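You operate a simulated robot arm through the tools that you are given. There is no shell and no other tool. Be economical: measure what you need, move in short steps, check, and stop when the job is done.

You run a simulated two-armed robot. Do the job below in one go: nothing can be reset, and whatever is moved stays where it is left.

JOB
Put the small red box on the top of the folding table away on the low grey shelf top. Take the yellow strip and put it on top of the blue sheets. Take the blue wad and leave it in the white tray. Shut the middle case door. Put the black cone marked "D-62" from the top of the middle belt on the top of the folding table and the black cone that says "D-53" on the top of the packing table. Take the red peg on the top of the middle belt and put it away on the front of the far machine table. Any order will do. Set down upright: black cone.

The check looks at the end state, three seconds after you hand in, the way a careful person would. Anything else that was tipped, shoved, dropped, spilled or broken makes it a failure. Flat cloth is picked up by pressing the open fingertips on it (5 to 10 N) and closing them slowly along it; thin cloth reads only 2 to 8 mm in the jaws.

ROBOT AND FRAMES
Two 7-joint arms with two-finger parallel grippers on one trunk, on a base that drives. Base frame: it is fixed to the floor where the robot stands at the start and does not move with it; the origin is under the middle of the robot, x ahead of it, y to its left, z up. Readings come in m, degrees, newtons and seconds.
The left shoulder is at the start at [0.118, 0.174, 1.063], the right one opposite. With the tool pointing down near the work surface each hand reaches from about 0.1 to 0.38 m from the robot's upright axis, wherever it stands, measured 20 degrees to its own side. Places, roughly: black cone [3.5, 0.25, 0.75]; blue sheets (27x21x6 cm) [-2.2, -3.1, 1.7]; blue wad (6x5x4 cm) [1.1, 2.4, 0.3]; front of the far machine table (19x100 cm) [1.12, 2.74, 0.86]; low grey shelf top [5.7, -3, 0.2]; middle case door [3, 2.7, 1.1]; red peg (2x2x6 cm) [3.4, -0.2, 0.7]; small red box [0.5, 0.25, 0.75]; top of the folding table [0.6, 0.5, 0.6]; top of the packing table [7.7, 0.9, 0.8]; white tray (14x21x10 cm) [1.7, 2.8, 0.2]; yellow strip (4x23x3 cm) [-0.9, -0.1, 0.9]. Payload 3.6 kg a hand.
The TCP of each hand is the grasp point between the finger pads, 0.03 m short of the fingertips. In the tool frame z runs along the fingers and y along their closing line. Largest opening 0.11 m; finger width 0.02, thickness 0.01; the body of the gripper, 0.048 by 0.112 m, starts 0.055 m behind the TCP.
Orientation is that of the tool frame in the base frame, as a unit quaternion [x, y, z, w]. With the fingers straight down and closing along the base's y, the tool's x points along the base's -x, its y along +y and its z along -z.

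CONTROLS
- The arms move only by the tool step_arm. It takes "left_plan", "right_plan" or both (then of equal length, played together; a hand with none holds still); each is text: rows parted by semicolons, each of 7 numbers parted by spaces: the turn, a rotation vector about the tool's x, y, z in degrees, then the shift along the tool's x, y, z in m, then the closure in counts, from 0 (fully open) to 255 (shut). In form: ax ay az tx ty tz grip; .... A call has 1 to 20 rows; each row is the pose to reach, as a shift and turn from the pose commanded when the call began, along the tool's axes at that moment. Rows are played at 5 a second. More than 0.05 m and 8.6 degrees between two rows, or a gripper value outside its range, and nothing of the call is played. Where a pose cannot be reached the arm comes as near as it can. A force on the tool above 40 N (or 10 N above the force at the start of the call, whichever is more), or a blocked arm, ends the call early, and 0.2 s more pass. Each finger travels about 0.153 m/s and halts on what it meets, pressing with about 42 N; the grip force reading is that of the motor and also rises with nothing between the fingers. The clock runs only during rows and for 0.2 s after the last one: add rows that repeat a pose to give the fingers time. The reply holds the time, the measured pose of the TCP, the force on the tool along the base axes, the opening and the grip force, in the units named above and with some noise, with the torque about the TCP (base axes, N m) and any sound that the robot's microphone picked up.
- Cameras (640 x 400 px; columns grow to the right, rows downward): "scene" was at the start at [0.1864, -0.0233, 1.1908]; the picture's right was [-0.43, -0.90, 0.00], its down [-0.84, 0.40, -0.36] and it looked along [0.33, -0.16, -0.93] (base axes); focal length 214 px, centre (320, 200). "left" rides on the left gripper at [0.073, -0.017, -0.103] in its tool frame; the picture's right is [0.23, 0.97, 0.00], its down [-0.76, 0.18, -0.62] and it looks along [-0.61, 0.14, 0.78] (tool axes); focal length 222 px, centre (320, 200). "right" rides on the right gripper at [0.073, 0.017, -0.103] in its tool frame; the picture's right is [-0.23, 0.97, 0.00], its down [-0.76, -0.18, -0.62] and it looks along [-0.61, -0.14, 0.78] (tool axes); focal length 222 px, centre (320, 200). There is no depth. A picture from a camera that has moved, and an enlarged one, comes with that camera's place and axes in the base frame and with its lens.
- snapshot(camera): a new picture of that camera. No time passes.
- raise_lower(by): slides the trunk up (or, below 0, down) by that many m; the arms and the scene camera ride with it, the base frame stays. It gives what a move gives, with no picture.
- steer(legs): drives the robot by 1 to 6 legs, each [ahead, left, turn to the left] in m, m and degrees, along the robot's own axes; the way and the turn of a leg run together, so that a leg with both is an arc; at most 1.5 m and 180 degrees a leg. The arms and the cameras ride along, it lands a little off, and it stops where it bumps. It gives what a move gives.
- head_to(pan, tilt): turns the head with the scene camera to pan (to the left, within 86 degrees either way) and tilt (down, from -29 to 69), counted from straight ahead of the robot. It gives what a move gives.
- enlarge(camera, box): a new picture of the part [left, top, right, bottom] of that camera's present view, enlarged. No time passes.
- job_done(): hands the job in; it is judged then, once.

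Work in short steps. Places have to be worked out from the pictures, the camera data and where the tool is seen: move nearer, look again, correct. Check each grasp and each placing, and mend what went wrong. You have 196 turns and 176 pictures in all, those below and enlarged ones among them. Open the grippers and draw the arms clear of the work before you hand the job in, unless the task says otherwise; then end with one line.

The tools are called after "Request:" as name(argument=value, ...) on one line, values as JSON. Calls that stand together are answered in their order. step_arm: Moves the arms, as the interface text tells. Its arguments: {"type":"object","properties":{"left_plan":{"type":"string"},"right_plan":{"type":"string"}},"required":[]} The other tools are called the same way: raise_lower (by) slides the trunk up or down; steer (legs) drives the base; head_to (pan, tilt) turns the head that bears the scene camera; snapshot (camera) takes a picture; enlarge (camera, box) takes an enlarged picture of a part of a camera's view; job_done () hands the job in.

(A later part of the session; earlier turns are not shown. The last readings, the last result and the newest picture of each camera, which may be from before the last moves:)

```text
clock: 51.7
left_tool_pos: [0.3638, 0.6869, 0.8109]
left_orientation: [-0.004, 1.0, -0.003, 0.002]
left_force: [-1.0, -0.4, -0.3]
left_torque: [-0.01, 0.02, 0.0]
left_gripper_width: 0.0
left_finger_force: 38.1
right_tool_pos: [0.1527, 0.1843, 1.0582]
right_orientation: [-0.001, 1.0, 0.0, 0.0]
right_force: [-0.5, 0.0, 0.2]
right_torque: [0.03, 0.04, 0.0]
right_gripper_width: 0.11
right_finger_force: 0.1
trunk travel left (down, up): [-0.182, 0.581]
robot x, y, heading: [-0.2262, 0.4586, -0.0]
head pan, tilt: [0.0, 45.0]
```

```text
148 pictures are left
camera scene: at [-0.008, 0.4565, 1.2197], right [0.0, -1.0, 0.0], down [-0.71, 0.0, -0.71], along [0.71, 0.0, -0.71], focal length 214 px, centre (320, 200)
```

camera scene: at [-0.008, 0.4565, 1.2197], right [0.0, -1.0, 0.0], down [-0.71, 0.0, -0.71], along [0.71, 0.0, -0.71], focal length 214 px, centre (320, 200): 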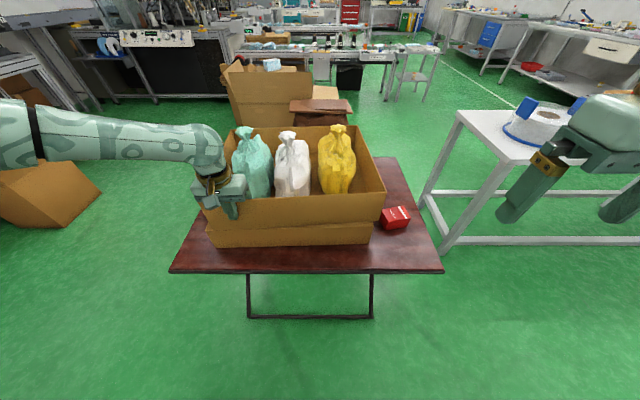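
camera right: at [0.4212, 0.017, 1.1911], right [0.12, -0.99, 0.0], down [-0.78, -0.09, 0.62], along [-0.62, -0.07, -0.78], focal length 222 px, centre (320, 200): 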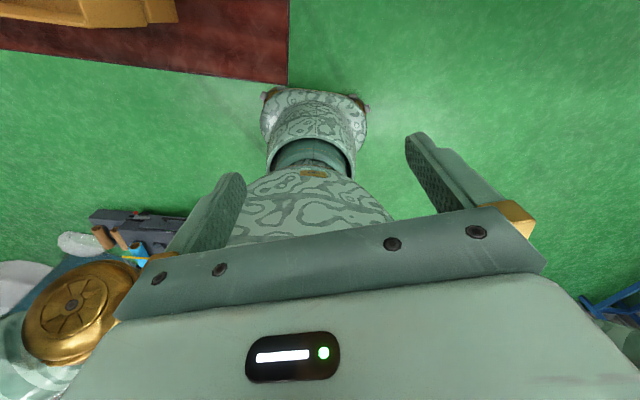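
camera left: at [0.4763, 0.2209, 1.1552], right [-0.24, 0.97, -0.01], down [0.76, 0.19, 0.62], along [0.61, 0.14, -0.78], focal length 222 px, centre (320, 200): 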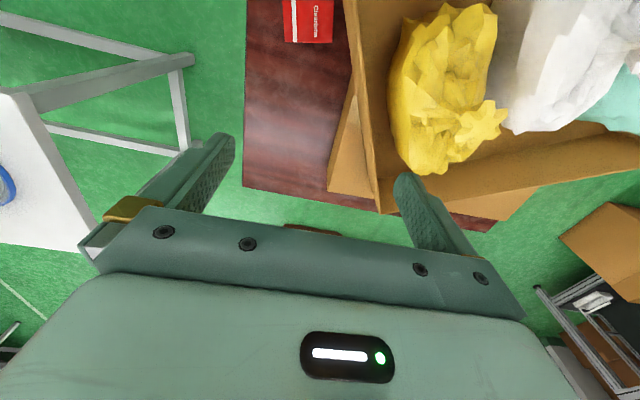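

Tray is back nearly parallel. I lift the hand and return to the start viewpoint to compare with the very first left picture.

Request:
step_arm(left_plan="0 0 0 0.03 0 0 255; 0 0 0 0.05 0 -0.04 200; 0 0 0 0.05 0 -0.09 160; 0 0 0 0.05 0 -0.14 120; 0 0 0 0.05 0 -0.19 80; 0 0 0 0.05 0 -0.24 0; 0 0 0 0.05 0 -0.256 0; 0 0 0 0.05 0 -0.256 0")

Request:
steer(legs=[[0, -0.458, 0], [0.226, 0, 0]])

```text
clock: 53.5
left_tool_pos: [0.314, 0.6856, 1.0657]
left_orientation: [-0.004, 1.0, -0.004, 0.0]
left_force: [0.7, -0.7, 1.2]
left_torque: [-0.04, -0.01, 0.01]
left_gripper_width: 0.1098
left_finger_force: 0.1
right_tool_pos: [0.1538, 0.1842, 1.0571]
right_orientation: [-0.001, 1.0, 0.0, -0.001]
right_force: [0.9, 0.6, 0.4]
right_torque: [0.05, 0.01, 0.0]
right_gripper_width: 0.1101
right_finger_force: 0.0
trunk travel left (down, up): [-0.182, 0.581]
robot x, y, heading: [-0.225, 0.4569, 0.1]
head pan, tilt: [0.0, 45.0]
```

```text
clock: 57.6
left_tool_pos: [0.5392, 0.2209, 1.0646]
left_orientation: [0.0, 1.0, -0.003, 0.001]
left_force: [0.6, 0.8, -0.6]
left_torque: [-0.02, 0.01, 0.01]
left_gripper_width: 0.1101
left_finger_force: 0.1
right_tool_pos: [0.3768, -0.28, 1.0558]
right_orientation: [0.002, 1.0, 0.0, -0.002]
right_force: [0.5, 0.1, -0.3]
right_torque: [0.03, 0.01, 0.0]
right_gripper_width: 0.1101
right_finger_force: 0.1
trunk travel left (down, up): [-0.182, 0.581]
robot x, y, heading: [-0.0031, -0.0057, -0.6]
head pan, tilt: [0.0, 45.0]
```

Bring the left hand to the initial viewpoint (0.357, 0.399, 1.067).

Request:
step_arm(left_plan="0 0 0 0.03 0.03 0 0; 0 0 0 0.06 0.06 0 0; 0 0 0 0.09 0.09 0 0; 0 0 0 0.12 0.12 0 0; 0 0 0 0.15 0.15 0 0; 0 0 0 0.182 0.178 -0.002 0; 0 0 0 0.182 0.178 -0.002 0; 0 0 0 0.182 0.178 -0.002 0")

Request:
snapshot(camera="left")

```text
clock: 59.4
left_tool_pos: [0.3551, 0.3996, 1.0645]
left_orientation: [-0.001, 1.0, -0.003, 0.002]
left_force: [-0.1, 0.0, 0.3]
left_torque: [-0.02, 0.0, -0.03]
left_gripper_width: 0.1099
left_finger_force: 0.1
right_tool_pos: [0.3738, -0.2792, 1.0585]
right_orientation: [0.002, 1.0, 0.0, -0.001]
right_force: [-0.4, -0.2, -0.5]
right_torque: [0.01, 0.01, 0.0]
right_gripper_width: 0.1098
right_finger_force: 0.0
trunk travel left (down, up): [-0.182, 0.581]
robot x, y, heading: [-0.0048, -0.0056, -0.4]
head pan, tilt: [0.0, 45.0]
```

```text
147 pictures are left
camera left: at [0.2823, 0.3832, 1.169], right [-0.23, 0.97, -0.01], down [0.76, 0.18, 0.62], along [0.61, 0.14, -0.78], focal length 222 px, centre (320, 200)
```

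left: 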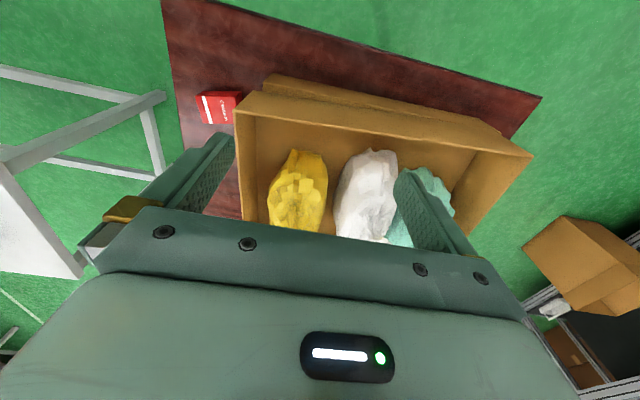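

Only ~1.5 cm in y and ~2.5° remain off. I'll nudge the right wall near the corner by +y: drive 0.06 ahead and set the closed left hand to the right of the wall.

Request:
steer(legs=[[0.06, 0, 0.4]])

Request:
step_arm(left_plan="0 0 0 0 -0.04 0 80; 0 0 0 0 -0.08 0 160; 0 0 0 0 -0.12 0 255; 0 0 0 0 -0.165 0 255; 0 0 0 0 -0.165 0 255; 0 0 0 0 -0.165 0 255")

```text
clock: 60.4
left_tool_pos: [0.415, 0.4007, 1.0648]
left_orientation: [-0.006, 1.0, -0.003, 0.0]
left_force: [0.6, 0.8, -1.4]
left_torque: [-0.01, 0.05, 0.01]
left_gripper_width: 0.1098
left_finger_force: 0.0
right_tool_pos: [0.4391, -0.2764, 1.0563]
right_orientation: [-0.001, 1.0, 0.0, -0.002]
right_force: [0.9, -0.5, 0.2]
right_torque: [-0.02, 0.02, 0.06]
right_gripper_width: 0.1099
right_finger_force: 0.1
trunk travel left (down, up): [-0.182, 0.581]
robot x, y, heading: [0.0597, -0.0065, 0.2]
head pan, tilt: [0.0, 45.0]
```

```text
clock: 61.8
left_tool_pos: [0.4204, 0.2849, 1.0566]
left_orientation: [-0.008, 1.0, -0.004, 0.005]
left_force: [-0.1, 0.1, 0.0]
left_torque: [0.02, 0.01, -0.01]
left_gripper_width: 0.0001
left_finger_force: 37.7
left hand out of reach, approached as far as the arm can: row 1, 2, 3, 4, 5, 6
right_tool_pos: [0.4384, -0.2766, 1.0581]
right_orientation: [-0.002, 1.0, 0.0, -0.001]
right_force: [0.2, 0.2, -1.0]
right_torque: [0.02, -0.04, -0.01]
right_gripper_width: 0.1102
right_finger_force: 0.0
trunk travel left (down, up): [-0.182, 0.581]
robot x, y, heading: [0.0581, -0.0059, 0.1]
head pan, tilt: [0.0, 45.0]
```

Inner reach limit at this height; I shift the base 0.055 to the right so the hand sits beside the tray, then lower.

Request:
steer(legs=[[0, -0.055, 0]])

Request:
step_arm(left_plan="0 0 0 0 0 0.04 255; 0 0 0 0 0 0.08 255; 0 0 0 0 0 0.12 255; 0 0 0 0 0 0.16 255; 0 0 0 0 0 0.16 255; 0 0 0 0 0 0.16 255")

```text
clock: 62.7
left_tool_pos: [0.4208, 0.2273, 1.0573]
left_orientation: [-0.007, 1.0, -0.003, 0.005]
left_force: [-0.5, -0.9, 0.8]
left_torque: [0.04, 0.01, -0.03]
left_gripper_width: 0.0
left_finger_force: 37.4
right_tool_pos: [0.4375, -0.3335, 1.057]
right_orientation: [-0.001, 1.0, 0.0, -0.001]
right_force: [-0.3, -0.1, 0.0]
right_torque: [0.01, 0.0, 0.0]
right_gripper_width: 0.1101
right_finger_force: 0.2
trunk travel left (down, up): [-0.182, 0.581]
robot x, y, heading: [0.0601, -0.0569, 0.5]
head pan, tilt: [0.0, 45.0]
```

```text
clock: 64.1
left_tool_pos: [0.4234, 0.2278, 0.8954]
left_orientation: [-0.007, 1.0, -0.004, 0.004]
left_force: [0.4, -0.2, -0.7]
left_torque: [-0.02, 0.01, 0.0]
left_gripper_width: 0.0
left_finger_force: 37.4
right_tool_pos: [0.4387, -0.3316, 1.0579]
right_orientation: [-0.002, 1.0, 0.0, 0.0]
right_force: [0.2, -0.4, 0.4]
right_torque: [-0.01, 0.02, -0.01]
right_gripper_width: 0.1099
right_finger_force: 0.2
trunk travel left (down, up): [-0.182, 0.581]
robot x, y, heading: [0.0607, -0.0629, 0.2]
head pan, tilt: [0.0, 45.0]
```

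Lower beside the wall and nudge +y to bring it to y≈0.303.

Request:
step_arm(left_plan="0 0 0 0.01 0 0.045 255; 0 0 0 0.015 0 0.09 255; 0 0 0 0.015 0.02 0.09 255; 0 0 0 0.015 0.035 0.09 255; 0 0 0 0.015 0.045 0.09 255; 0 0 0 0.015 0.053 0.09 255; 0 0 0 0.015 0.06 0.09 255; 0 0 0 0.015 0.066 0.09 255; 0 0 0 0.015 0.066 0.09 255; 0 0 0 0.015 0.03 0.09 255; 0 0 0 0.01 0.01 0.07 255; 0 0 0 0.0 0 0 255; 0 0 0 0.0 0 0 255")

Request:
snapshot(camera="left")

Request:
snapshot(camera="scene")

```text
refused: row 12 steps farther than a row can; nothing moved
```

```text
146 pictures are left
camera left: at [0.35, 0.2117, 0.9987], right [-0.24, 0.97, -0.01], down [0.75, 0.19, 0.63], along [0.61, 0.14, -0.78], focal length 222 px, centre (320, 200)
```

left: 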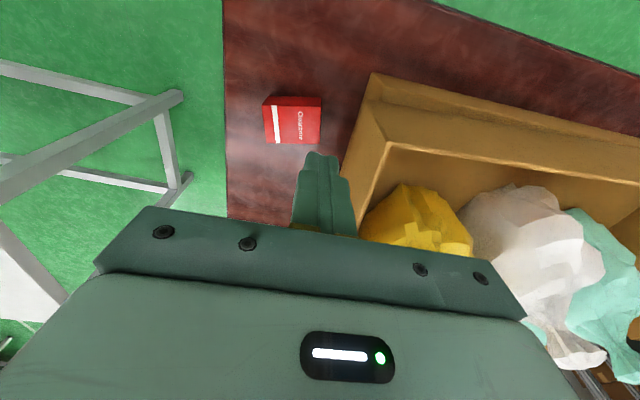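

```text
145 pictures are left
camera scene: at [0.2759, -0.0596, 1.2196], right [0.0, -1.0, 0.0], down [-0.71, 0.0, -0.71], along [0.71, 0.0, -0.71], focal length 214 px, centre (320, 200)
```

scene: 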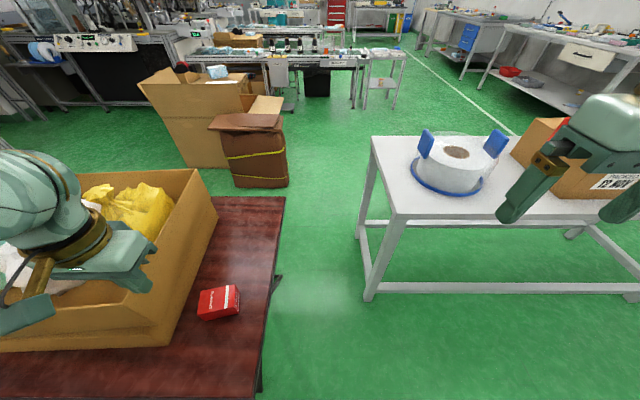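

Fix the spacing; contact slightly further in along the wall (x≈0.44).

Request:
step_arm(left_plan="0 0 0 -0.01 0 0.045 255; 0 0 0 -0.018 0 0.09 255; 0 0 0 -0.018 0.02 0.09 255; 0 0 0 -0.018 0.035 0.09 255; 0 0 0 -0.018 0.045 0.09 255; 0 0 0 -0.018 0.053 0.09 255; 0 0 0 -0.018 0.06 0.09 255; 0 0 0 -0.018 0.066 0.09 255; 0 0 0 -0.018 0.066 0.09 255; 0 0 0 -0.018 0.03 0.09 255; 0 0 0 -0.01 0.01 0.06 255; 0 0 0 0.0 0 0.02 255; 0 0 0 0.0 0 0 255")

Request:
snapshot(camera="left")

```text
clock: 66.9
left_tool_pos: [0.4225, 0.2272, 0.8938]
left_orientation: [-0.008, 1.0, -0.003, 0.004]
left_force: [-0.3, 0.2, 0.3]
left_torque: [-0.03, 0.01, 0.0]
left_gripper_width: 0.0002
left_finger_force: 38.2
right_tool_pos: [0.438, -0.3335, 1.058]
right_orientation: [-0.002, 1.0, -0.001, 0.0]
right_force: [0.1, -0.5, -0.1]
right_torque: [-0.04, -0.03, -0.02]
right_gripper_width: 0.1099
right_finger_force: 0.1
trunk travel left (down, up): [-0.182, 0.581]
robot x, y, heading: [0.0632, -0.0594, 0.2]
head pan, tilt: [0.0, 45.0]
```

```text
144 pictures are left
camera left: at [0.3492, 0.2108, 0.9977], right [-0.24, 0.97, -0.01], down [0.75, 0.19, 0.63], along [0.61, 0.14, -0.78], focal length 222 px, centre (320, 200)
```

left: 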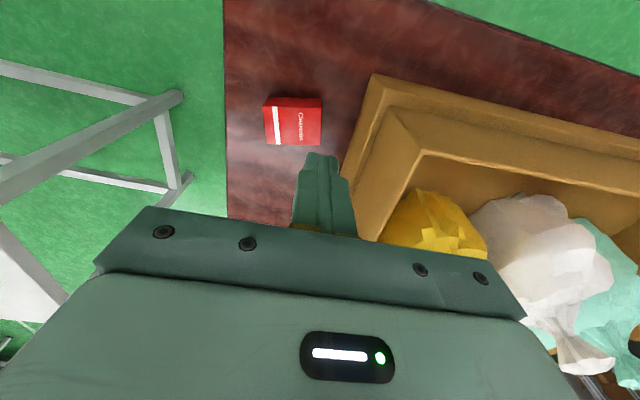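

I verify against the initial viewpoint once more.

Request:
steer(legs=[[-0.063, 0.06, 0]])

Request:
step_arm(left_plan="0 0 0 0 0 -0.045 255; 0 0 0 0 0.02 -0.09 200; 0 0 0 0 0.045 -0.13 100; 0 0 0 0 0.075 -0.155 50; 0 0 0 0 0.11 -0.171 0; 0 0 0 0 0.112 -0.171 0; 0 0 0 0 0.112 -0.171 0")

Request:
snapshot(camera="left")

```text
clock: 68.0
left_tool_pos: [0.3579, 0.2899, 0.8939]
left_orientation: [-0.009, 1.0, -0.005, 0.005]
left_force: [0.1, -0.3, 0.0]
left_torque: [-0.03, 0.01, 0.01]
left_gripper_width: 0.0
left_finger_force: 37.8
right_tool_pos: [0.3752, -0.2694, 1.0584]
right_orientation: [-0.003, 1.0, 0.0, -0.001]
right_force: [-0.8, 0.2, 0.4]
right_torque: [-0.05, -0.03, 0.02]
right_gripper_width: 0.1102
right_finger_force: 0.1
trunk travel left (down, up): [-0.182, 0.581]
robot x, y, heading: [-0.0092, -0.001, 0.5]
head pan, tilt: [0.0, 45.0]
```

```text
clock: 69.6
left_tool_pos: [0.3557, 0.4022, 1.0666]
left_orientation: [-0.009, 1.0, -0.004, 0.004]
left_force: [-0.9, -0.9, 0.0]
left_torque: [0.0, -0.01, 0.04]
left_gripper_width: 0.1102
left_finger_force: 0.1
right_tool_pos: [0.3758, -0.2712, 1.058]
right_orientation: [-0.003, 1.0, 0.0, 0.0]
right_force: [0.3, -0.5, 0.0]
right_torque: [0.01, 0.02, 0.04]
right_gripper_width: 0.1101
right_finger_force: 0.0
trunk travel left (down, up): [-0.182, 0.581]
robot x, y, heading: [-0.0062, 0.0022, 0.5]
head pan, tilt: [0.0, 45.0]
```

```text
143 pictures are left
camera left: at [0.2825, 0.3859, 1.169], right [-0.24, 0.97, -0.01], down [0.75, 0.2, 0.63], along [0.61, 0.15, -0.78], focal length 222 px, centre (320, 200)
```

left: 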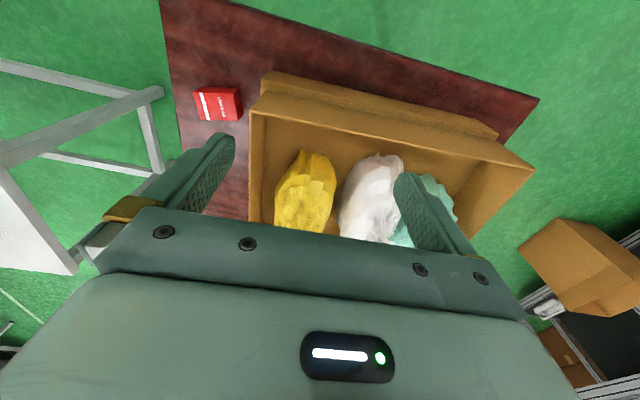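

The tray, bags and lower carton now match the first picture within about a centimetre. Next: drive to the table's right side, facing +y, to take the red box with the right hand.

Request:
steer(legs=[[0, -0.175, 0], [0.375, 0, 0], [0, 0, 90]])

Request:
snapshot(camera="right")

Request:
snapshot(camera="scene")

```text
clock: 76.8
left_tool_pos: [-0.0176, 0.1983, 1.0653]
left_orientation: [-0.704, 0.71, 0.001, 0.006]
left_force: [0.5, 0.8, 0.9]
left_torque: [0.0, 0.02, 0.0]
left_gripper_width: 0.1102
left_finger_force: 0.1
right_tool_pos: [0.6562, 0.2012, 1.0572]
right_orientation: [-0.699, 0.715, -0.001, -0.001]
right_force: [0.4, -0.3, 0.3]
right_torque: [0.0, -0.04, 0.01]
right_gripper_width: 0.11
right_finger_force: 0.0
trunk travel left (down, up): [-0.182, 0.581]
robot x, y, heading: [0.3772, -0.1715, 88.8]
head pan, tilt: [0.0, 45.0]
```

```text
142 pictures are left
camera right: at [0.6363, 0.1294, 1.1613], right [-0.97, 0.25, 0.0], down [0.2, 0.76, 0.62], along [0.15, 0.6, -0.78], focal length 222 px, centre (320, 200)
```

right: 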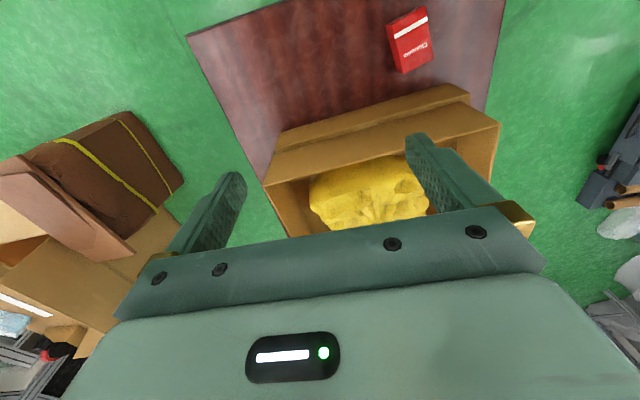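

```text
141 pictures are left
camera scene: at [0.3788, 0.0475, 1.2197], right [1.0, -0.02, 0.0], down [-0.02, -0.71, -0.71], along [0.02, 0.71, -0.71], focal length 214 px, centre (320, 200)
```

scene: 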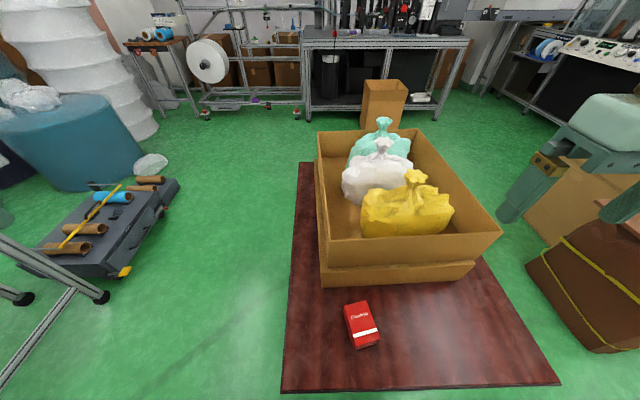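

Excellent view: red box centre ≈(0.478,0.195), short side within ~12° of x. Move the right hand diagonally down to hover at z≈0.80 above it.

Request:
step_arm(right_plan="0 0 0 0.002 0.01 0.045 0; 0 0 -3 0.004 0.03 0.085 0; 0 0 -6 0.006 0.06 0.12 0; 0 0 -9 0.008 0.09 0.155 0; 0 0 -12 0.009 0.12 0.19 0; 0 0 -12 0.009 0.15 0.225 0; 0 0 -12 0.009 0.178 0.255 0; 0 0 -12 0.009 0.178 0.255 0")

Request:
snapshot(camera="right")

```text
clock: 78.6
left_tool_pos: [-0.0183, 0.1981, 1.0652]
left_orientation: [-0.704, 0.71, 0.001, 0.005]
left_force: [0.4, -0.8, -0.3]
left_torque: [0.04, -0.01, -0.03]
left_gripper_width: 0.1102
left_finger_force: 0.1
right_tool_pos: [0.4776, 0.1937, 0.8015]
right_orientation: [0.77, -0.638, 0.001, 0.002]
right_force: [0.7, -0.5, 0.3]
right_torque: [0.01, 0.0, -0.02]
right_gripper_width: 0.1099
right_finger_force: 0.1
trunk travel left (down, up): [-0.182, 0.581]
robot x, y, heading: [0.3773, -0.1705, 88.6]
head pan, tilt: [0.0, 45.0]
```

```text
140 pictures are left
camera right: at [0.4741, 0.1199, 0.9061], right [-1.0, 0.04, 0.0], down [0.03, 0.78, 0.62], along [0.03, 0.62, -0.78], focal length 222 px, centre (320, 200)
```

right: 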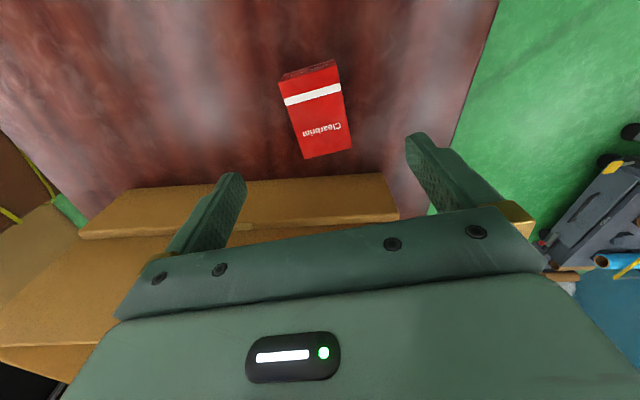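

Aligned (box axis 12°, tool 10.7°, centre matches). Descend to z≈0.684 and close.

Request:
step_arm(right_plan="0 0 -1 0 0 0.04 0; 0 0 -1 0 0 0.08 0; 0 0 -1 0 0 0.1 0; 0 0 -1 0 0 0.117 0; 0 0 -1 0 0 0.117 0; 0 0 -1 0 0 0.117 100; 0 0 -1 0 0 0.117 180; 0 0 -1 0 0 0.117 220; 0 0 -1 0 0 0.117 220")

Request:
snapshot(camera="right")

```text
clock: 80.6
left_tool_pos: [-0.0179, 0.1987, 1.0663]
left_orientation: [-0.704, 0.711, 0.0, 0.006]
left_force: [1.0, 0.1, 0.2]
left_torque: [0.03, 0.01, 0.02]
left_gripper_width: 0.1098
left_finger_force: 0.0
right_tool_pos: [0.4782, 0.194, 0.6847]
right_orientation: [0.776, -0.631, 0.0, 0.001]
right_force: [0.0, 0.1, 0.0]
right_torque: [-0.03, -0.01, 0.01]
right_gripper_width: 0.057
right_finger_force: 41.7
trunk travel left (down, up): [-0.182, 0.581]
robot x, y, heading: [0.3769, -0.173, 88.9]
head pan, tilt: [0.0, 45.0]
```

```text
139 pictures are left
camera right: at [0.475, 0.1201, 0.7889], right [-1.0, 0.02, 0.0], down [0.02, 0.78, 0.62], along [0.01, 0.62, -0.78], focal length 222 px, centre (320, 200)
```

right: 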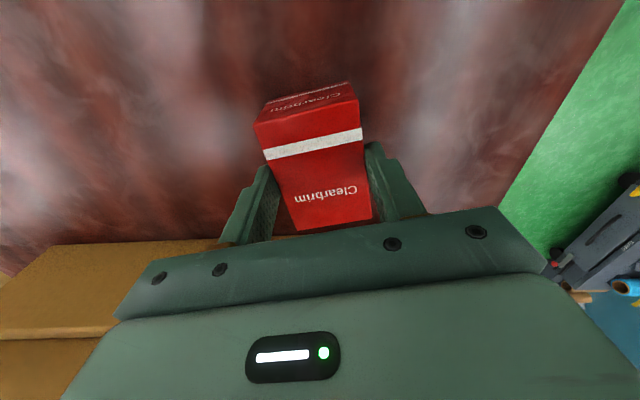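

Grasped (width 0.057). Lift up and out along the reverse path.

Request:
step_arm(right_plan="0 0 0 0 0 -0.04 220; 0 0 0 0 0 -0.08 220; 0 0 0 0 0 -0.12 220; 0 0 0 0 -0.02 -0.16 220; 0 0 0 0 -0.05 -0.195 220; 0 0 0 0 -0.08 -0.23 220; 0 0 0 0 -0.11 -0.265 220; 0 0 0 0 -0.14 -0.3 220; 0 0 0 0 -0.17 -0.33 220; 0 0 0 0 -0.17 -0.36 220")

Request:
head_to(pan=-60, tilt=25)

Request:
snapshot(camera="scene")

```text
clock: 82.8
left_tool_pos: [-0.0189, 0.1971, 1.0654]
left_orientation: [-0.704, 0.711, 0.001, 0.006]
left_force: [0.6, -0.1, -0.6]
left_torque: [-0.01, -0.03, 0.01]
left_gripper_width: 0.11
left_finger_force: 0.1
right_tool_pos: [0.6442, 0.2311, 1.0447]
right_orientation: [0.775, -0.631, 0.001, 0.002]
right_force: [0.4, -0.4, -1.1]
right_torque: [-0.03, 0.0, 0.03]
right_gripper_width: 0.057
right_finger_force: 41.4
trunk travel left (down, up): [-0.182, 0.581]
robot x, y, heading: [0.3754, -0.1721, 88.8]
head pan, tilt: [0.0, 45.0]
```

```text
clock: 84.1
left_tool_pos: [-0.0181, 0.199, 1.0664]
left_orientation: [-0.704, 0.711, 0.001, 0.006]
left_force: [-0.1, -0.3, 0.0]
left_torque: [0.0, 0.02, 0.0]
left_gripper_width: 0.1099
left_finger_force: 0.1
right_tool_pos: [0.6445, 0.2294, 1.0435]
right_orientation: [0.775, -0.631, 0.0, 0.002]
right_force: [0.0, -0.5, 0.1]
right_torque: [-0.01, -0.01, 0.05]
right_gripper_width: 0.057
right_finger_force: 41.9
trunk travel left (down, up): [-0.182, 0.581]
robot x, y, heading: [0.3731, -0.1731, 88.6]
head pan, tilt: [-60.0, 25.0]
```

```text
138 pictures are left
camera scene: at [0.4579, 0.0106, 1.2502], right [0.48, -0.88, 0.0], down [-0.37, -0.2, -0.91], along [0.79, 0.44, -0.42], focal length 214 px, centre (320, 200)
```

scene: 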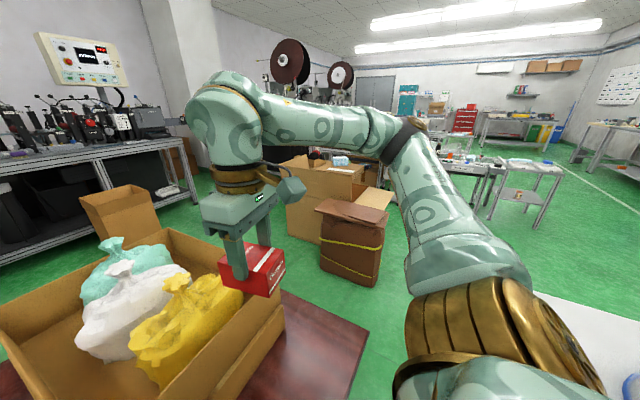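

Red box is held firmly. Turn back to heading 0 and drive down the aisle toward the middle belt, then look.

Request:
steer(legs=[[0, 0, -88.8], [0, 0.06, 0], [1.2, 0, 0], [1.0, 0.1, 0]])

Request:
head_to(pan=0, tilt=30)

Request:
snapshot(camera="scene")

```text
clock: 90.9
left_tool_pos: [1.0129, 0.233, 1.0659]
left_orientation: [0.097, 0.995, -0.004, 0.005]
left_force: [-0.1, 0.5, 0.1]
left_torque: [-0.02, 0.01, -0.02]
left_gripper_width: 0.1098
left_finger_force: 0.1
right_tool_pos: [0.9219, -0.4255, 1.0443]
right_orientation: [-0.009, 1.0, 0.001, -0.001]
right_force: [0.1, -0.7, -0.7]
right_torque: [-0.01, -0.01, -0.02]
right_gripper_width: 0.0569
right_finger_force: 41.9
trunk travel left (down, up): [-0.182, 0.581]
robot x, y, heading: [0.5799, -0.0871, -11.6]
head pan, tilt: [-60.0, 25.0]
stopped in leg 3: the robot was blocked; the commanded pose is now the measured one
```

```text
clock: 92.2
left_tool_pos: [1.0129, 0.2319, 1.0649]
left_orientation: [0.097, 0.995, -0.005, 0.004]
left_force: [0.1, -0.7, -0.6]
left_torque: [0.03, 0.01, 0.01]
left_gripper_width: 0.1099
left_finger_force: 0.2
right_tool_pos: [0.9227, -0.4246, 1.0444]
right_orientation: [-0.01, 1.0, 0.001, -0.001]
right_force: [-0.4, -0.7, -0.1]
right_torque: [0.02, 0.01, 0.0]
right_gripper_width: 0.0569
right_finger_force: 41.2
trunk travel left (down, up): [-0.182, 0.581]
robot x, y, heading: [0.5775, -0.0869, -11.7]
head pan, tilt: [0.0, 30.0]
```

```text
137 pictures are left
camera scene: at [0.7978, -0.1325, 1.2423], right [-0.21, -0.98, 0.0], down [-0.49, 0.1, -0.87], along [0.85, -0.18, -0.5], focal length 214 px, centre (320, 200)
```

scene: 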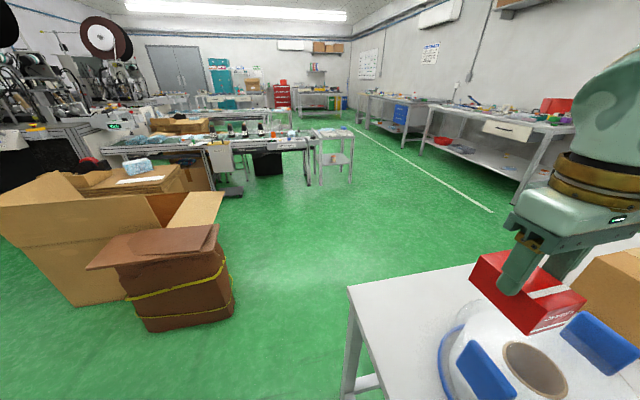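

The base is wider (~0.52 m) than I judged; it touched the white table's leg in the narrow aisle. I back out gently and check the white table.

Request:
steer(legs=[[-0.196, -0.04, 0], [-0.2, -0.1, 11.6]])

Request:
head_to(pan=-25, tilt=45)

Request:
snapshot(camera="scene")

```text
clock: 95.2
left_tool_pos: [0.5291, 0.2362, 1.0663]
left_orientation: [-0.003, 1.0, -0.003, 0.005]
left_force: [0.2, -0.4, -0.1]
left_torque: [0.03, 0.0, -0.01]
left_gripper_width: 0.1099
left_finger_force: 0.1
right_tool_pos: [0.5701, -0.424, 1.0451]
right_orientation: [-0.109, 0.994, 0.001, -0.001]
right_force: [-0.9, -1.3, -1.4]
right_torque: [0.03, -0.02, 0.01]
right_gripper_width: 0.057
right_finger_force: 41.9
trunk travel left (down, up): [-0.182, 0.581]
robot x, y, heading: [0.1657, -0.1609, -0.3]
head pan, tilt: [0.0, 30.0]
```

```text
clock: 96.0
left_tool_pos: [0.5305, 0.2368, 1.0663]
left_orientation: [-0.002, 1.0, -0.004, 0.004]
left_force: [0.4, -0.1, -0.4]
left_torque: [0.02, 0.02, -0.02]
left_gripper_width: 0.1103
left_finger_force: 0.1
right_tool_pos: [0.5704, -0.4249, 1.0427]
right_orientation: [-0.11, 0.994, 0.001, -0.002]
right_force: [-0.4, 0.0, -0.7]
right_torque: [-0.04, 0.01, 0.0]
right_gripper_width: 0.0569
right_finger_force: 41.8
trunk travel left (down, up): [-0.182, 0.581]
robot x, y, heading: [0.1633, -0.166, -0.5]
head pan, tilt: [-25.0, 45.0]
```

```text
136 pictures are left
camera scene: at [0.3748, -0.1969, 1.2197], right [-0.43, -0.9, 0.0], down [-0.64, 0.3, -0.71], along [0.64, -0.3, -0.71], focal length 214 px, centre (320, 200)
```

scene: 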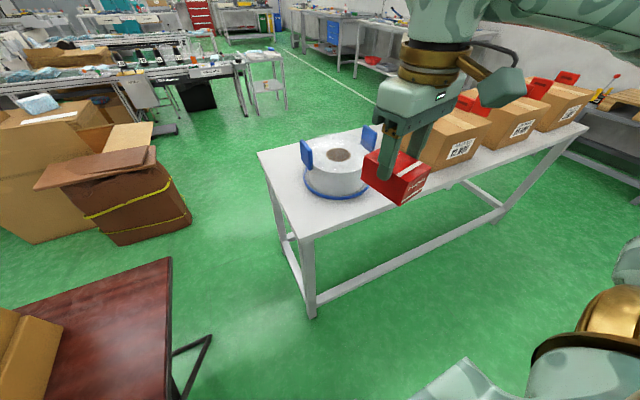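

White table is where it was. The aisle is too narrow, so I go round the left side of the folding table. Back up, turn to face +y, and drive to y≈1.3.

Request:
steer(legs=[[-0.26, 0, 0], [0, 0, 90], [0.9, 0, 0]])

Request:
head_to(pan=-30, tilt=35)

Request:
snapshot(camera="scene")

```text
clock: 106.0
left_tool_pos: [-0.4829, 1.1055, 1.0659]
left_orientation: [0.708, -0.706, 0.001, -0.007]
left_force: [0.3, -0.8, 1.0]
left_torque: [-0.01, -0.02, 0.0]
left_gripper_width: 0.1098
left_finger_force: 0.0
right_tool_pos: [0.1775, 1.1458, 1.044]
right_orientation: [0.779, -0.627, 0.0, 0.001]
right_force: [-0.1, 0.0, 0.6]
right_torque: [-0.03, -0.01, 0.01]
right_gripper_width: 0.0569
right_finger_force: 41.9
trunk travel left (down, up): [-0.182, 0.581]
robot x, y, heading: [-0.0863, 0.7379, 89.5]
head pan, tilt: [-25.0, 45.0]
```

```text
clock: 106.8
left_tool_pos: [-0.4837, 1.1045, 1.0654]
left_orientation: [0.708, -0.707, 0.0, -0.007]
left_force: [-0.5, -0.2, 0.4]
left_torque: [0.0, -0.01, 0.02]
left_gripper_width: 0.1099
left_finger_force: 0.0
right_tool_pos: [0.1787, 1.1442, 1.0436]
right_orientation: [0.778, -0.628, 0.001, 0.002]
right_force: [0.1, -0.4, -1.1]
right_torque: [-0.01, -0.04, -0.02]
right_gripper_width: 0.057
right_finger_force: 41.6
trunk travel left (down, up): [-0.182, 0.581]
robot x, y, heading: [-0.0905, 0.737, 89.4]
head pan, tilt: [-30.0, 35.0]
```

```text
135 pictures are left
camera scene: at [-0.0417, 0.9529, 1.2344], right [0.86, -0.51, 0.0], down [-0.29, -0.49, -0.82], along [0.42, 0.7, -0.57], focal length 214 px, centre (320, 200)
```

scene: 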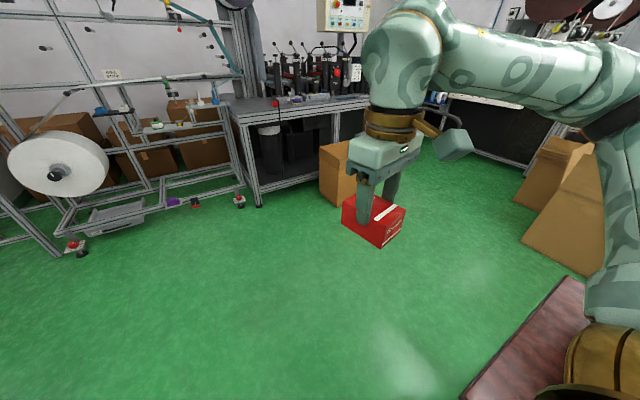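

The far machine table's front is y≈2.65 and a carton stands in front of it (wad place). I drive ahead and strafe right for a look at carton and tray.

Request:
steer(legs=[[0.75, 0, 0], [0, -0.8, 0]])

Request:
head_to(pan=0, tilt=45)

Request:
snapshot(camera="scene")

```text
clock: 114.8
left_tool_pos: [0.3288, 1.8559, 1.0652]
left_orientation: [0.709, -0.706, -0.001, -0.005]
left_force: [0.6, -0.5, -0.1]
left_torque: [0.01, -0.01, -0.02]
left_gripper_width: 0.1097
left_finger_force: 0.0
right_tool_pos: [0.9911, 1.8977, 1.044]
right_orientation: [0.78, -0.625, 0.0, 0.002]
right_force: [-0.9, 0.3, 0.2]
right_torque: [0.01, 0.02, 0.0]
right_gripper_width: 0.057
right_finger_force: 42.2
trunk travel left (down, up): [-0.182, 0.581]
robot x, y, heading: [0.7253, 1.4929, 89.4]
head pan, tilt: [-30.0, 35.0]
```

```text
clock: 115.7
left_tool_pos: [0.329, 1.8565, 1.0656]
left_orientation: [0.709, -0.705, 0.0, -0.006]
left_force: [-0.2, 0.9, -0.1]
left_torque: [-0.01, 0.0, -0.01]
left_gripper_width: 0.11
left_finger_force: 0.0
right_tool_pos: [0.9917, 1.8976, 1.0435]
right_orientation: [0.78, -0.625, 0.001, 0.002]
right_force: [0.1, 0.4, -1.4]
right_torque: [-0.01, -0.02, 0.05]
right_gripper_width: 0.0569
right_finger_force: 42.0
trunk travel left (down, up): [-0.182, 0.581]
robot x, y, heading: [0.7261, 1.493, 89.7]
head pan, tilt: [0.0, 45.0]
```

```text
134 pictures are left
camera scene: at [0.7281, 1.7105, 1.2197], right [1.0, -0.01, 0.0], down [-0.01, -0.71, -0.71], along [0.01, 0.71, -0.71], focal length 214 px, centre (320, 200)
```

scene: 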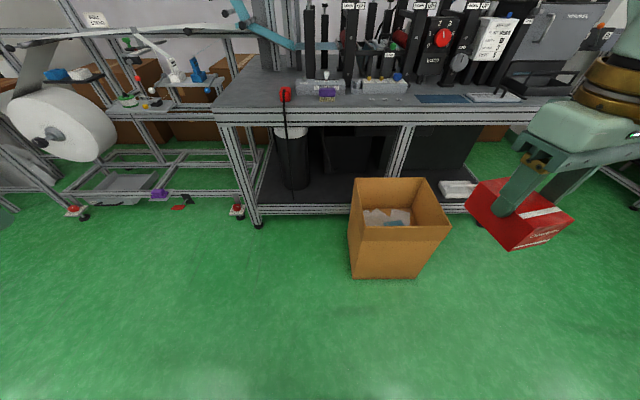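

The open carton (front y≈2.28, rim z≈0.5) holds wads; the white tray sits under the machine table at ≈(1.68,2.78). Drive nearer and look into the carton.

Request:
steer(legs=[[0, -0.47, 0], [0.42, 0, 0.3]])

Request:
snapshot(camera="scene")

Request:
enlarge(camera="left", box=[0, 0, 640, 260])

```text
clock: 120.8
left_tool_pos: [0.808, 2.2739, 1.0658]
left_orientation: [0.71, -0.704, -0.001, -0.006]
left_force: [-0.2, -0.4, -0.5]
left_torque: [-0.03, 0.0, 0.04]
left_gripper_width: 0.1101
left_finger_force: 0.1
right_tool_pos: [1.4696, 2.3177, 1.0427]
right_orientation: [0.781, -0.625, 0.0, 0.001]
right_force: [-0.7, 0.0, -1.2]
right_torque: [-0.05, 0.0, 0.01]
right_gripper_width: 0.057
right_finger_force: 41.8
trunk travel left (down, up): [-0.182, 0.581]
robot x, y, heading: [1.2107, 1.9095, 90.0]
head pan, tilt: [0.0, 45.0]
```

```text
133 pictures are left
camera scene: at [1.2071, 2.1292, 1.2195], right [1.0, 0.0, 0.0], down [0.0, -0.71, -0.71], along [0.0, 0.71, -0.71], focal length 214 px, centre (320, 200)
```

scene: 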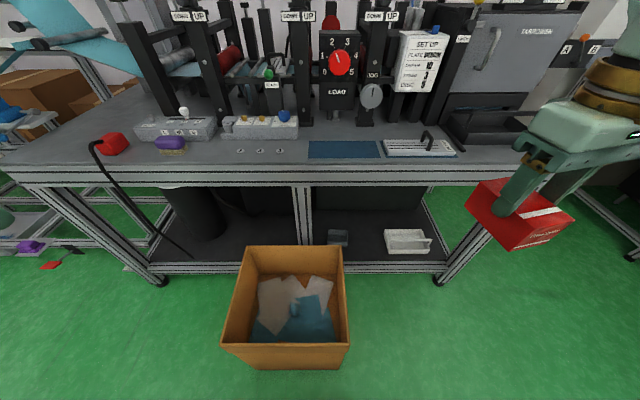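

```text
1.00 times, centred on (320, 130) of left (not enlarged: the box is as wide or as high as the picture)
camera zoom: at [0.825, 2.2009, 1.1687], right [-0.97, -0.23, -0.01], down [-0.19, 0.76, 0.63], along [-0.14, 0.61, -0.78], focal length 222 px, centre (320, 270)
```

zoom: 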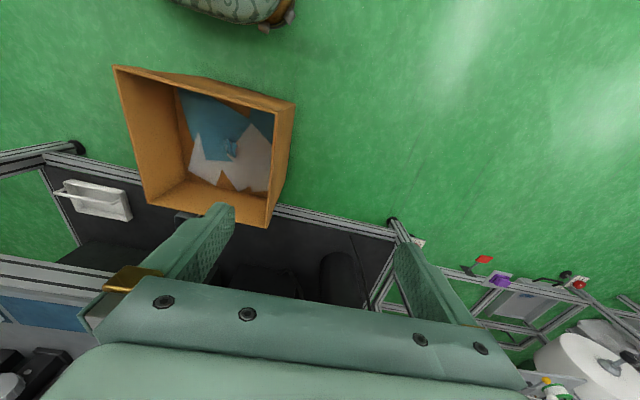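

Wad triangulates to ≈(1.10,2.43,0.28). Drive 0.17 m nearer (base front stays short of the carton), then bring the left hand in over the carton at z≈0.68.

Request:
steer(legs=[[0.17, 0, 0]])

Request:
step_arm(left_plan="0 0 0 0 -0.02 0.045 0; 0 0 0 0 -0.05 0.085 0; 0 0 0 0 -0.08 0.12 0; 0 0 0 0.003 -0.115 0.155 0; 0 0 0 0.005 -0.15 0.19 0; 0 0 0 0.008 -0.185 0.225 0; 0 0 0 0.01 -0.22 0.26 0; 0 0 0 0.012 -0.255 0.295 0; 0 0 0 0.014 -0.293 0.32 0; 0 0 0 0.014 -0.293 0.36 0; 0 0 0 0.014 -0.293 0.38 0; 0 0 0 0.014 -0.293 0.38 0")

Request:
snapshot(camera="left")

```text
clock: 122.0
left_tool_pos: [0.8095, 2.3504, 1.0785]
left_orientation: [0.709, -0.705, -0.012, -0.018]
left_force: [0.0, -0.5, 1.2]
left_torque: [-0.02, 0.02, 0.01]
left_gripper_width: 0.11
left_finger_force: 0.0
right_tool_pos: [1.4697, 2.3924, 1.0569]
right_orientation: [0.78, -0.626, -0.01, -0.013]
right_force: [-0.6, -0.2, 0.0]
right_torque: [0.03, 0.04, -0.01]
right_gripper_width: 0.0569
right_finger_force: 41.7
trunk travel left (down, up): [-0.182, 0.581]
robot x, y, heading: [1.2073, 2.0197, 89.6]
head pan, tilt: [0.0, 45.0]
stopped in leg 1: the robot was blocked; the commanded pose is now the measured one
```

```text
clock: 124.6
left_tool_pos: [1.0562, 2.3742, 0.7323]
left_orientation: [0.709, -0.705, -0.005, -0.012]
left_force: [0.6, 0.0, 0.4]
left_torque: [0.02, 0.04, -0.02]
left_gripper_width: 0.1099
left_finger_force: 0.0
left hand out of reach, approached as far as the arm can: row 4, 5, 6, 7, 9, 10, 11, 12
right_tool_pos: [1.4712, 2.4083, 1.051]
right_orientation: [0.781, -0.625, -0.004, -0.007]
right_force: [0.1, -0.8, -0.7]
right_torque: [0.01, 0.0, 0.02]
right_gripper_width: 0.0571
right_finger_force: 41.6
trunk travel left (down, up): [-0.182, 0.581]
robot x, y, heading: [1.208, 2.0213, 89.3]
head pan, tilt: [0.0, 45.0]
```

```text
131 pictures are left
camera left: at [1.0719, 2.2992, 0.8339], right [-0.97, -0.23, -0.02], down [-0.19, 0.74, 0.64], along [-0.14, 0.63, -0.77], focal length 222 px, centre (320, 200)
```

left: 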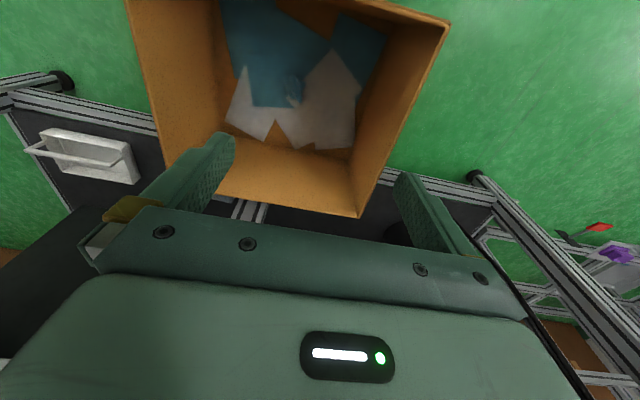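

The base (round, ~0.26 m radius) touched the carton; I back off 3 cm and then bring the hand over the wad.

Request:
steer(legs=[[-0.03, 0, 0]])

Request:
step_arm(left_plan="0 0 0 -0.03 -0.016 0.03 0; 0 0 0 -0.06 -0.03 0.06 0; 0 0 0 -0.09 -0.045 0.09 0; 0 0 0 -0.095 -0.049 0.12 0; 0 0 0 -0.095 -0.049 0.12 0; 0 0 0 -0.095 -0.049 0.12 0")

Request:
snapshot(camera="scene")

```text
clock: 125.4
left_tool_pos: [1.0545, 2.342, 0.7328]
left_orientation: [0.709, -0.705, -0.006, -0.013]
left_force: [-0.2, 0.0, 1.1]
left_torque: [-0.01, -0.02, 0.03]
left_gripper_width: 0.11
left_finger_force: 0.1
right_tool_pos: [1.4705, 2.3763, 1.0513]
right_orientation: [0.78, -0.625, -0.005, -0.007]
right_force: [-0.6, 0.6, -0.4]
right_torque: [0.01, 0.03, 0.0]
right_gripper_width: 0.0567
right_finger_force: 41.2
trunk travel left (down, up): [-0.182, 0.581]
robot x, y, heading: [1.2091, 1.9873, 90.0]
head pan, tilt: [0.0, 45.0]
```

```text
clock: 126.8
left_tool_pos: [1.0287, 2.4271, 0.6956]
left_orientation: [0.709, -0.705, -0.005, -0.013]
left_force: [0.3, 0.0, 0.1]
left_torque: [-0.01, 0.0, 0.02]
left_gripper_width: 0.1099
left_finger_force: 0.1
left hand out of reach, approached as far as the arm can: row 1, 2, 3, 4, 5, 6
right_tool_pos: [1.4714, 2.3774, 1.0504]
right_orientation: [0.78, -0.625, -0.005, -0.007]
right_force: [0.0, -0.3, -1.3]
right_torque: [0.01, -0.03, 0.0]
right_gripper_width: 0.0569
right_finger_force: 42.6
trunk travel left (down, up): [-0.182, 0.581]
robot x, y, heading: [1.2071, 1.99, 89.6]
head pan, tilt: [0.0, 45.0]
```

```text
130 pictures are left
camera scene: at [1.2075, 2.2087, 1.2196], right [1.0, -0.01, 0.0], down [0.0, -0.71, -0.71], along [0.0, 0.71, -0.71], focal length 214 px, centre (320, 200)
```

scene: 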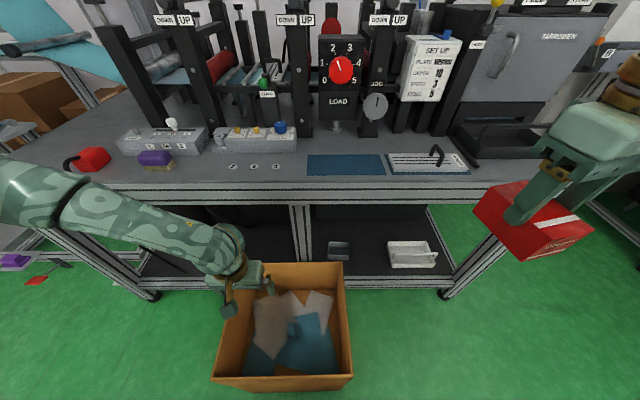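

The arm reaches ~0.32 m from its shoulder here, so the trunk should be lower for this work. Lower it 0.17 (hand stays inside the carton's opening).

Request:
raise_lower(by=-0.17)

Request:
step_arm(left_plan="0 0 0 0 -0.03 0 0; 0 0 0 0 -0.06 0 0; 0 0 0 -0.005 -0.072 0 0; 0 0 0 -0.01 -0.072 0 0; 0 0 0 -0.01 -0.072 0 0")

Request:
snapshot(camera="left")

```text
clock: 128.7
left_tool_pos: [1.0262, 2.4259, 0.528]
left_orientation: [0.71, -0.705, -0.006, -0.013]
left_force: [0.6, 0.3, -0.7]
left_torque: [0.04, 0.0, 0.03]
left_gripper_width: 0.1098
left_finger_force: 0.1
right_tool_pos: [1.4699, 2.3768, 0.8805]
right_orientation: [0.78, -0.626, -0.006, -0.008]
right_force: [0.1, 0.9, -0.9]
right_torque: [-0.02, 0.02, -0.01]
right_gripper_width: 0.0568
right_finger_force: 41.7
trunk travel left (down, up): [-0.012, 0.751]
robot x, y, heading: [1.208, 1.9866, 89.4]
head pan, tilt: [0.0, 45.0]
```

```text
clock: 129.9
left_tool_pos: [1.0827, 2.4364, 0.5331]
left_orientation: [0.71, -0.704, -0.005, -0.013]
left_force: [0.6, 0.7, 0.1]
left_torque: [0.01, 0.02, 0.02]
left_gripper_width: 0.1101
left_finger_force: 0.0
left hand out of reach, approached as far as the arm can: row 2, 3, 4, 5
right_tool_pos: [1.4705, 2.3764, 0.8804]
right_orientation: [0.781, -0.625, -0.004, -0.007]
right_force: [-0.3, -0.1, -0.3]
right_torque: [0.04, 0.01, 0.01]
right_gripper_width: 0.0567
right_finger_force: 42.2
trunk travel left (down, up): [-0.012, 0.751]
robot x, y, heading: [1.2081, 1.9898, 89.8]
head pan, tilt: [0.0, 45.0]
```

```text
129 pictures are left
camera left: at [1.0995, 2.3614, 0.6368], right [-0.97, -0.23, -0.02], down [-0.19, 0.74, 0.64], along [-0.14, 0.63, -0.77], focal length 222 px, centre (320, 200)
```

left: 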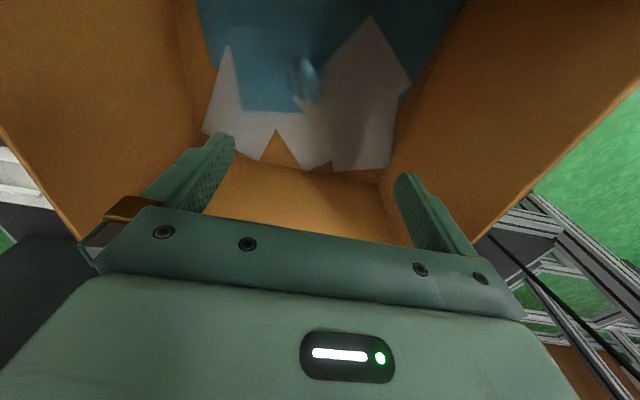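

Wad ≈(1.106,2.44). I need a forward tilt of the tool (~25°) to reach deeper; I tilt while centring and go to z≈0.40.

Request:
step_arm(left_plan="0 -6 0 -0.002 -0.006 0 0; 0 -12 0 -0.003 -0.012 0 0; 0 -18 0 -0.004 -0.018 0.02 0; 0 -25 0 -0.004 -0.023 0.05 0; 0 -25 0 -0.004 -0.023 0.09 0; 0 -25 0 -0.004 -0.023 0.13 0; 0 -25 0 -0.004 -0.023 0.13 0; 0 -25 0 -0.004 -0.023 0.13 0")

Request:
snapshot(camera="left")

```text
clock: 131.7
left_tool_pos: [1.0245, 2.4669, 0.4813]
left_orientation: [0.691, -0.686, -0.158, -0.164]
left_force: [-0.1, -1.2, -0.7]
left_torque: [0.0, 0.0, 0.02]
left_gripper_width: 0.1099
left_finger_force: 0.0
left hand out of reach, approached as far as the arm can: row 1, 2, 3, 4, 5, 6, 7, 8
right_tool_pos: [1.4699, 2.3772, 0.8798]
right_orientation: [0.78, -0.625, -0.005, -0.007]
right_force: [0.2, 0.2, 0.0]
right_torque: [-0.01, 0.04, 0.01]
right_gripper_width: 0.057
right_finger_force: 41.8
trunk travel left (down, up): [-0.012, 0.751]
robot x, y, heading: [1.2069, 1.9887, 89.6]
head pan, tilt: [0.0, 45.0]
```

```text
128 pictures are left
camera left: at [1.0416, 2.3558, 0.5419], right [-0.97, -0.21, -0.11], down [-0.19, 0.4, 0.89], along [-0.14, 0.89, -0.43], focal length 222 px, centre (320, 200)
```

left: 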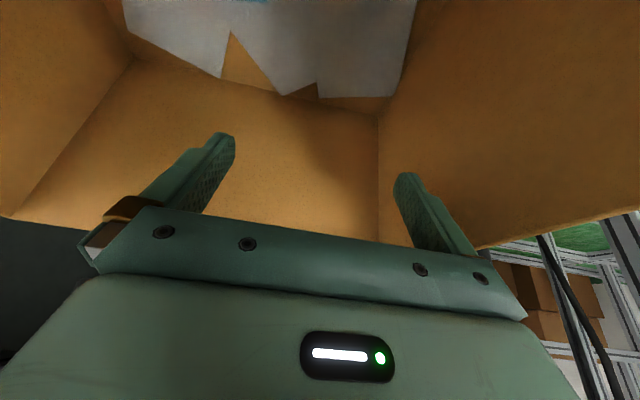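

The limit is lateral: the hand works best ≥20° to its own side. I strafe the base 0.09 m right (hand stays inside the carton opening, clear of walls).

Request:
steer(legs=[[0, -0.085, 0]])

Request:
step_arm(left_plan="0 0 0 0 0 0.02 0; 0 0 0 0.03 0 0.04 0; 0 0 0 0.055 0 0.06 0; 0 0 0 0.075 0 0.075 0; 0 0 0 0.075 0 0.075 0; 0 0 0 0.075 0 0.075 0")

Request:
snapshot(camera="left")

```text
clock: 132.8
left_tool_pos: [1.1087, 2.4648, 0.4814]
left_orientation: [0.691, -0.686, -0.158, -0.165]
left_force: [-0.4, 0.1, 0.1]
left_torque: [0.01, -0.03, 0.04]
left_gripper_width: 0.11
left_finger_force: 0.1
right_tool_pos: [1.5553, 2.3771, 0.8805]
right_orientation: [0.781, -0.625, -0.005, -0.006]
right_force: [-0.3, -0.4, -0.3]
right_torque: [0.01, 0.0, 0.01]
right_gripper_width: 0.057
right_finger_force: 42.6
trunk travel left (down, up): [-0.012, 0.751]
robot x, y, heading: [1.2908, 1.9898, 90.0]
head pan, tilt: [0.0, 45.0]
```

```text
clock: 134.2
left_tool_pos: [1.0639, 2.4558, 0.4414]
left_orientation: [0.692, -0.685, -0.158, -0.165]
left_force: [0.0, -0.2, 0.3]
left_torque: [0.0, 0.0, -0.01]
left_gripper_width: 0.11
left_finger_force: 0.1
left hand out of reach, approached as far as the arm can: row 1, 2, 3, 4, 5, 6
right_tool_pos: [1.5542, 2.3773, 0.8808]
right_orientation: [0.781, -0.625, -0.004, -0.007]
right_force: [0.2, 0.3, -1.1]
right_torque: [-0.03, -0.02, -0.01]
right_gripper_width: 0.0571
right_finger_force: 41.8
trunk travel left (down, up): [-0.012, 0.751]
robot x, y, heading: [1.2917, 1.9881, 89.8]
head pan, tilt: [0.0, 45.0]
```

```text
127 pictures are left
camera left: at [1.0809, 2.3451, 0.5032], right [-0.97, -0.21, -0.11], down [-0.19, 0.4, 0.89], along [-0.14, 0.89, -0.43], focal length 222 px, centre (320, 200)
```

left: 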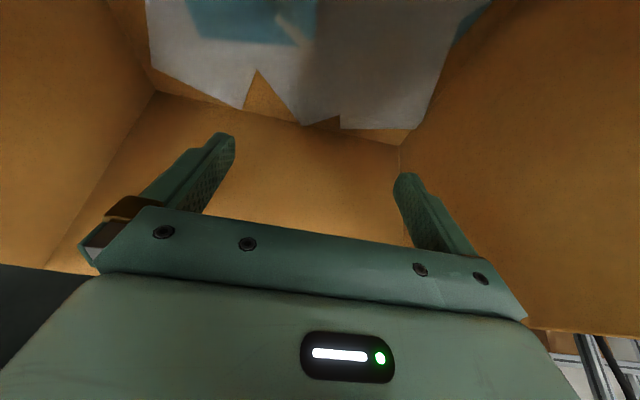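

Reach falls off low and far ahead. I test whether a different yaw (following the forearm, +45°) is easier for the arm; untilt at the same time, at z≈0.50.

Request:
step_arm(left_plan="1.4 3.4 6.3 -0.002 -0.005 -0.01 0; 2.8 6.8 12.6 -0.004 -0.01 -0.02 0; 4.2 10.2 18.9 -0.005 -0.015 -0.03 0; 5.6 13.6 25.2 -0.007 -0.02 -0.04 0; 7 17 31.5 -0.009 -0.026 -0.05 0; 8.4 20.4 37.8 -0.01 -0.031 -0.06 0; 9.8 23.7 44.2 -0.01 -0.036 -0.06 0; 9.8 23.7 44.2 -0.01 -0.036 -0.06 0")

```text
clock: 136.0
left_tool_pos: [1.1016, 2.4369, 0.5024]
left_orientation: [-0.386, 0.922, 0.009, 0.01]
left_force: [0.0, 0.3, 0.5]
left_torque: [0.01, -0.01, 0.01]
left_gripper_width: 0.11
left_finger_force: 0.1
right_tool_pos: [1.5537, 2.3769, 0.8799]
right_orientation: [0.781, -0.624, -0.005, -0.008]
right_force: [-0.8, -0.1, -0.7]
right_torque: [-0.02, -0.02, -0.03]
right_gripper_width: 0.0569
right_finger_force: 41.7
trunk travel left (down, up): [-0.012, 0.751]
robot x, y, heading: [1.2911, 1.9892, 89.3]
head pan, tilt: [0.0, 45.0]
```

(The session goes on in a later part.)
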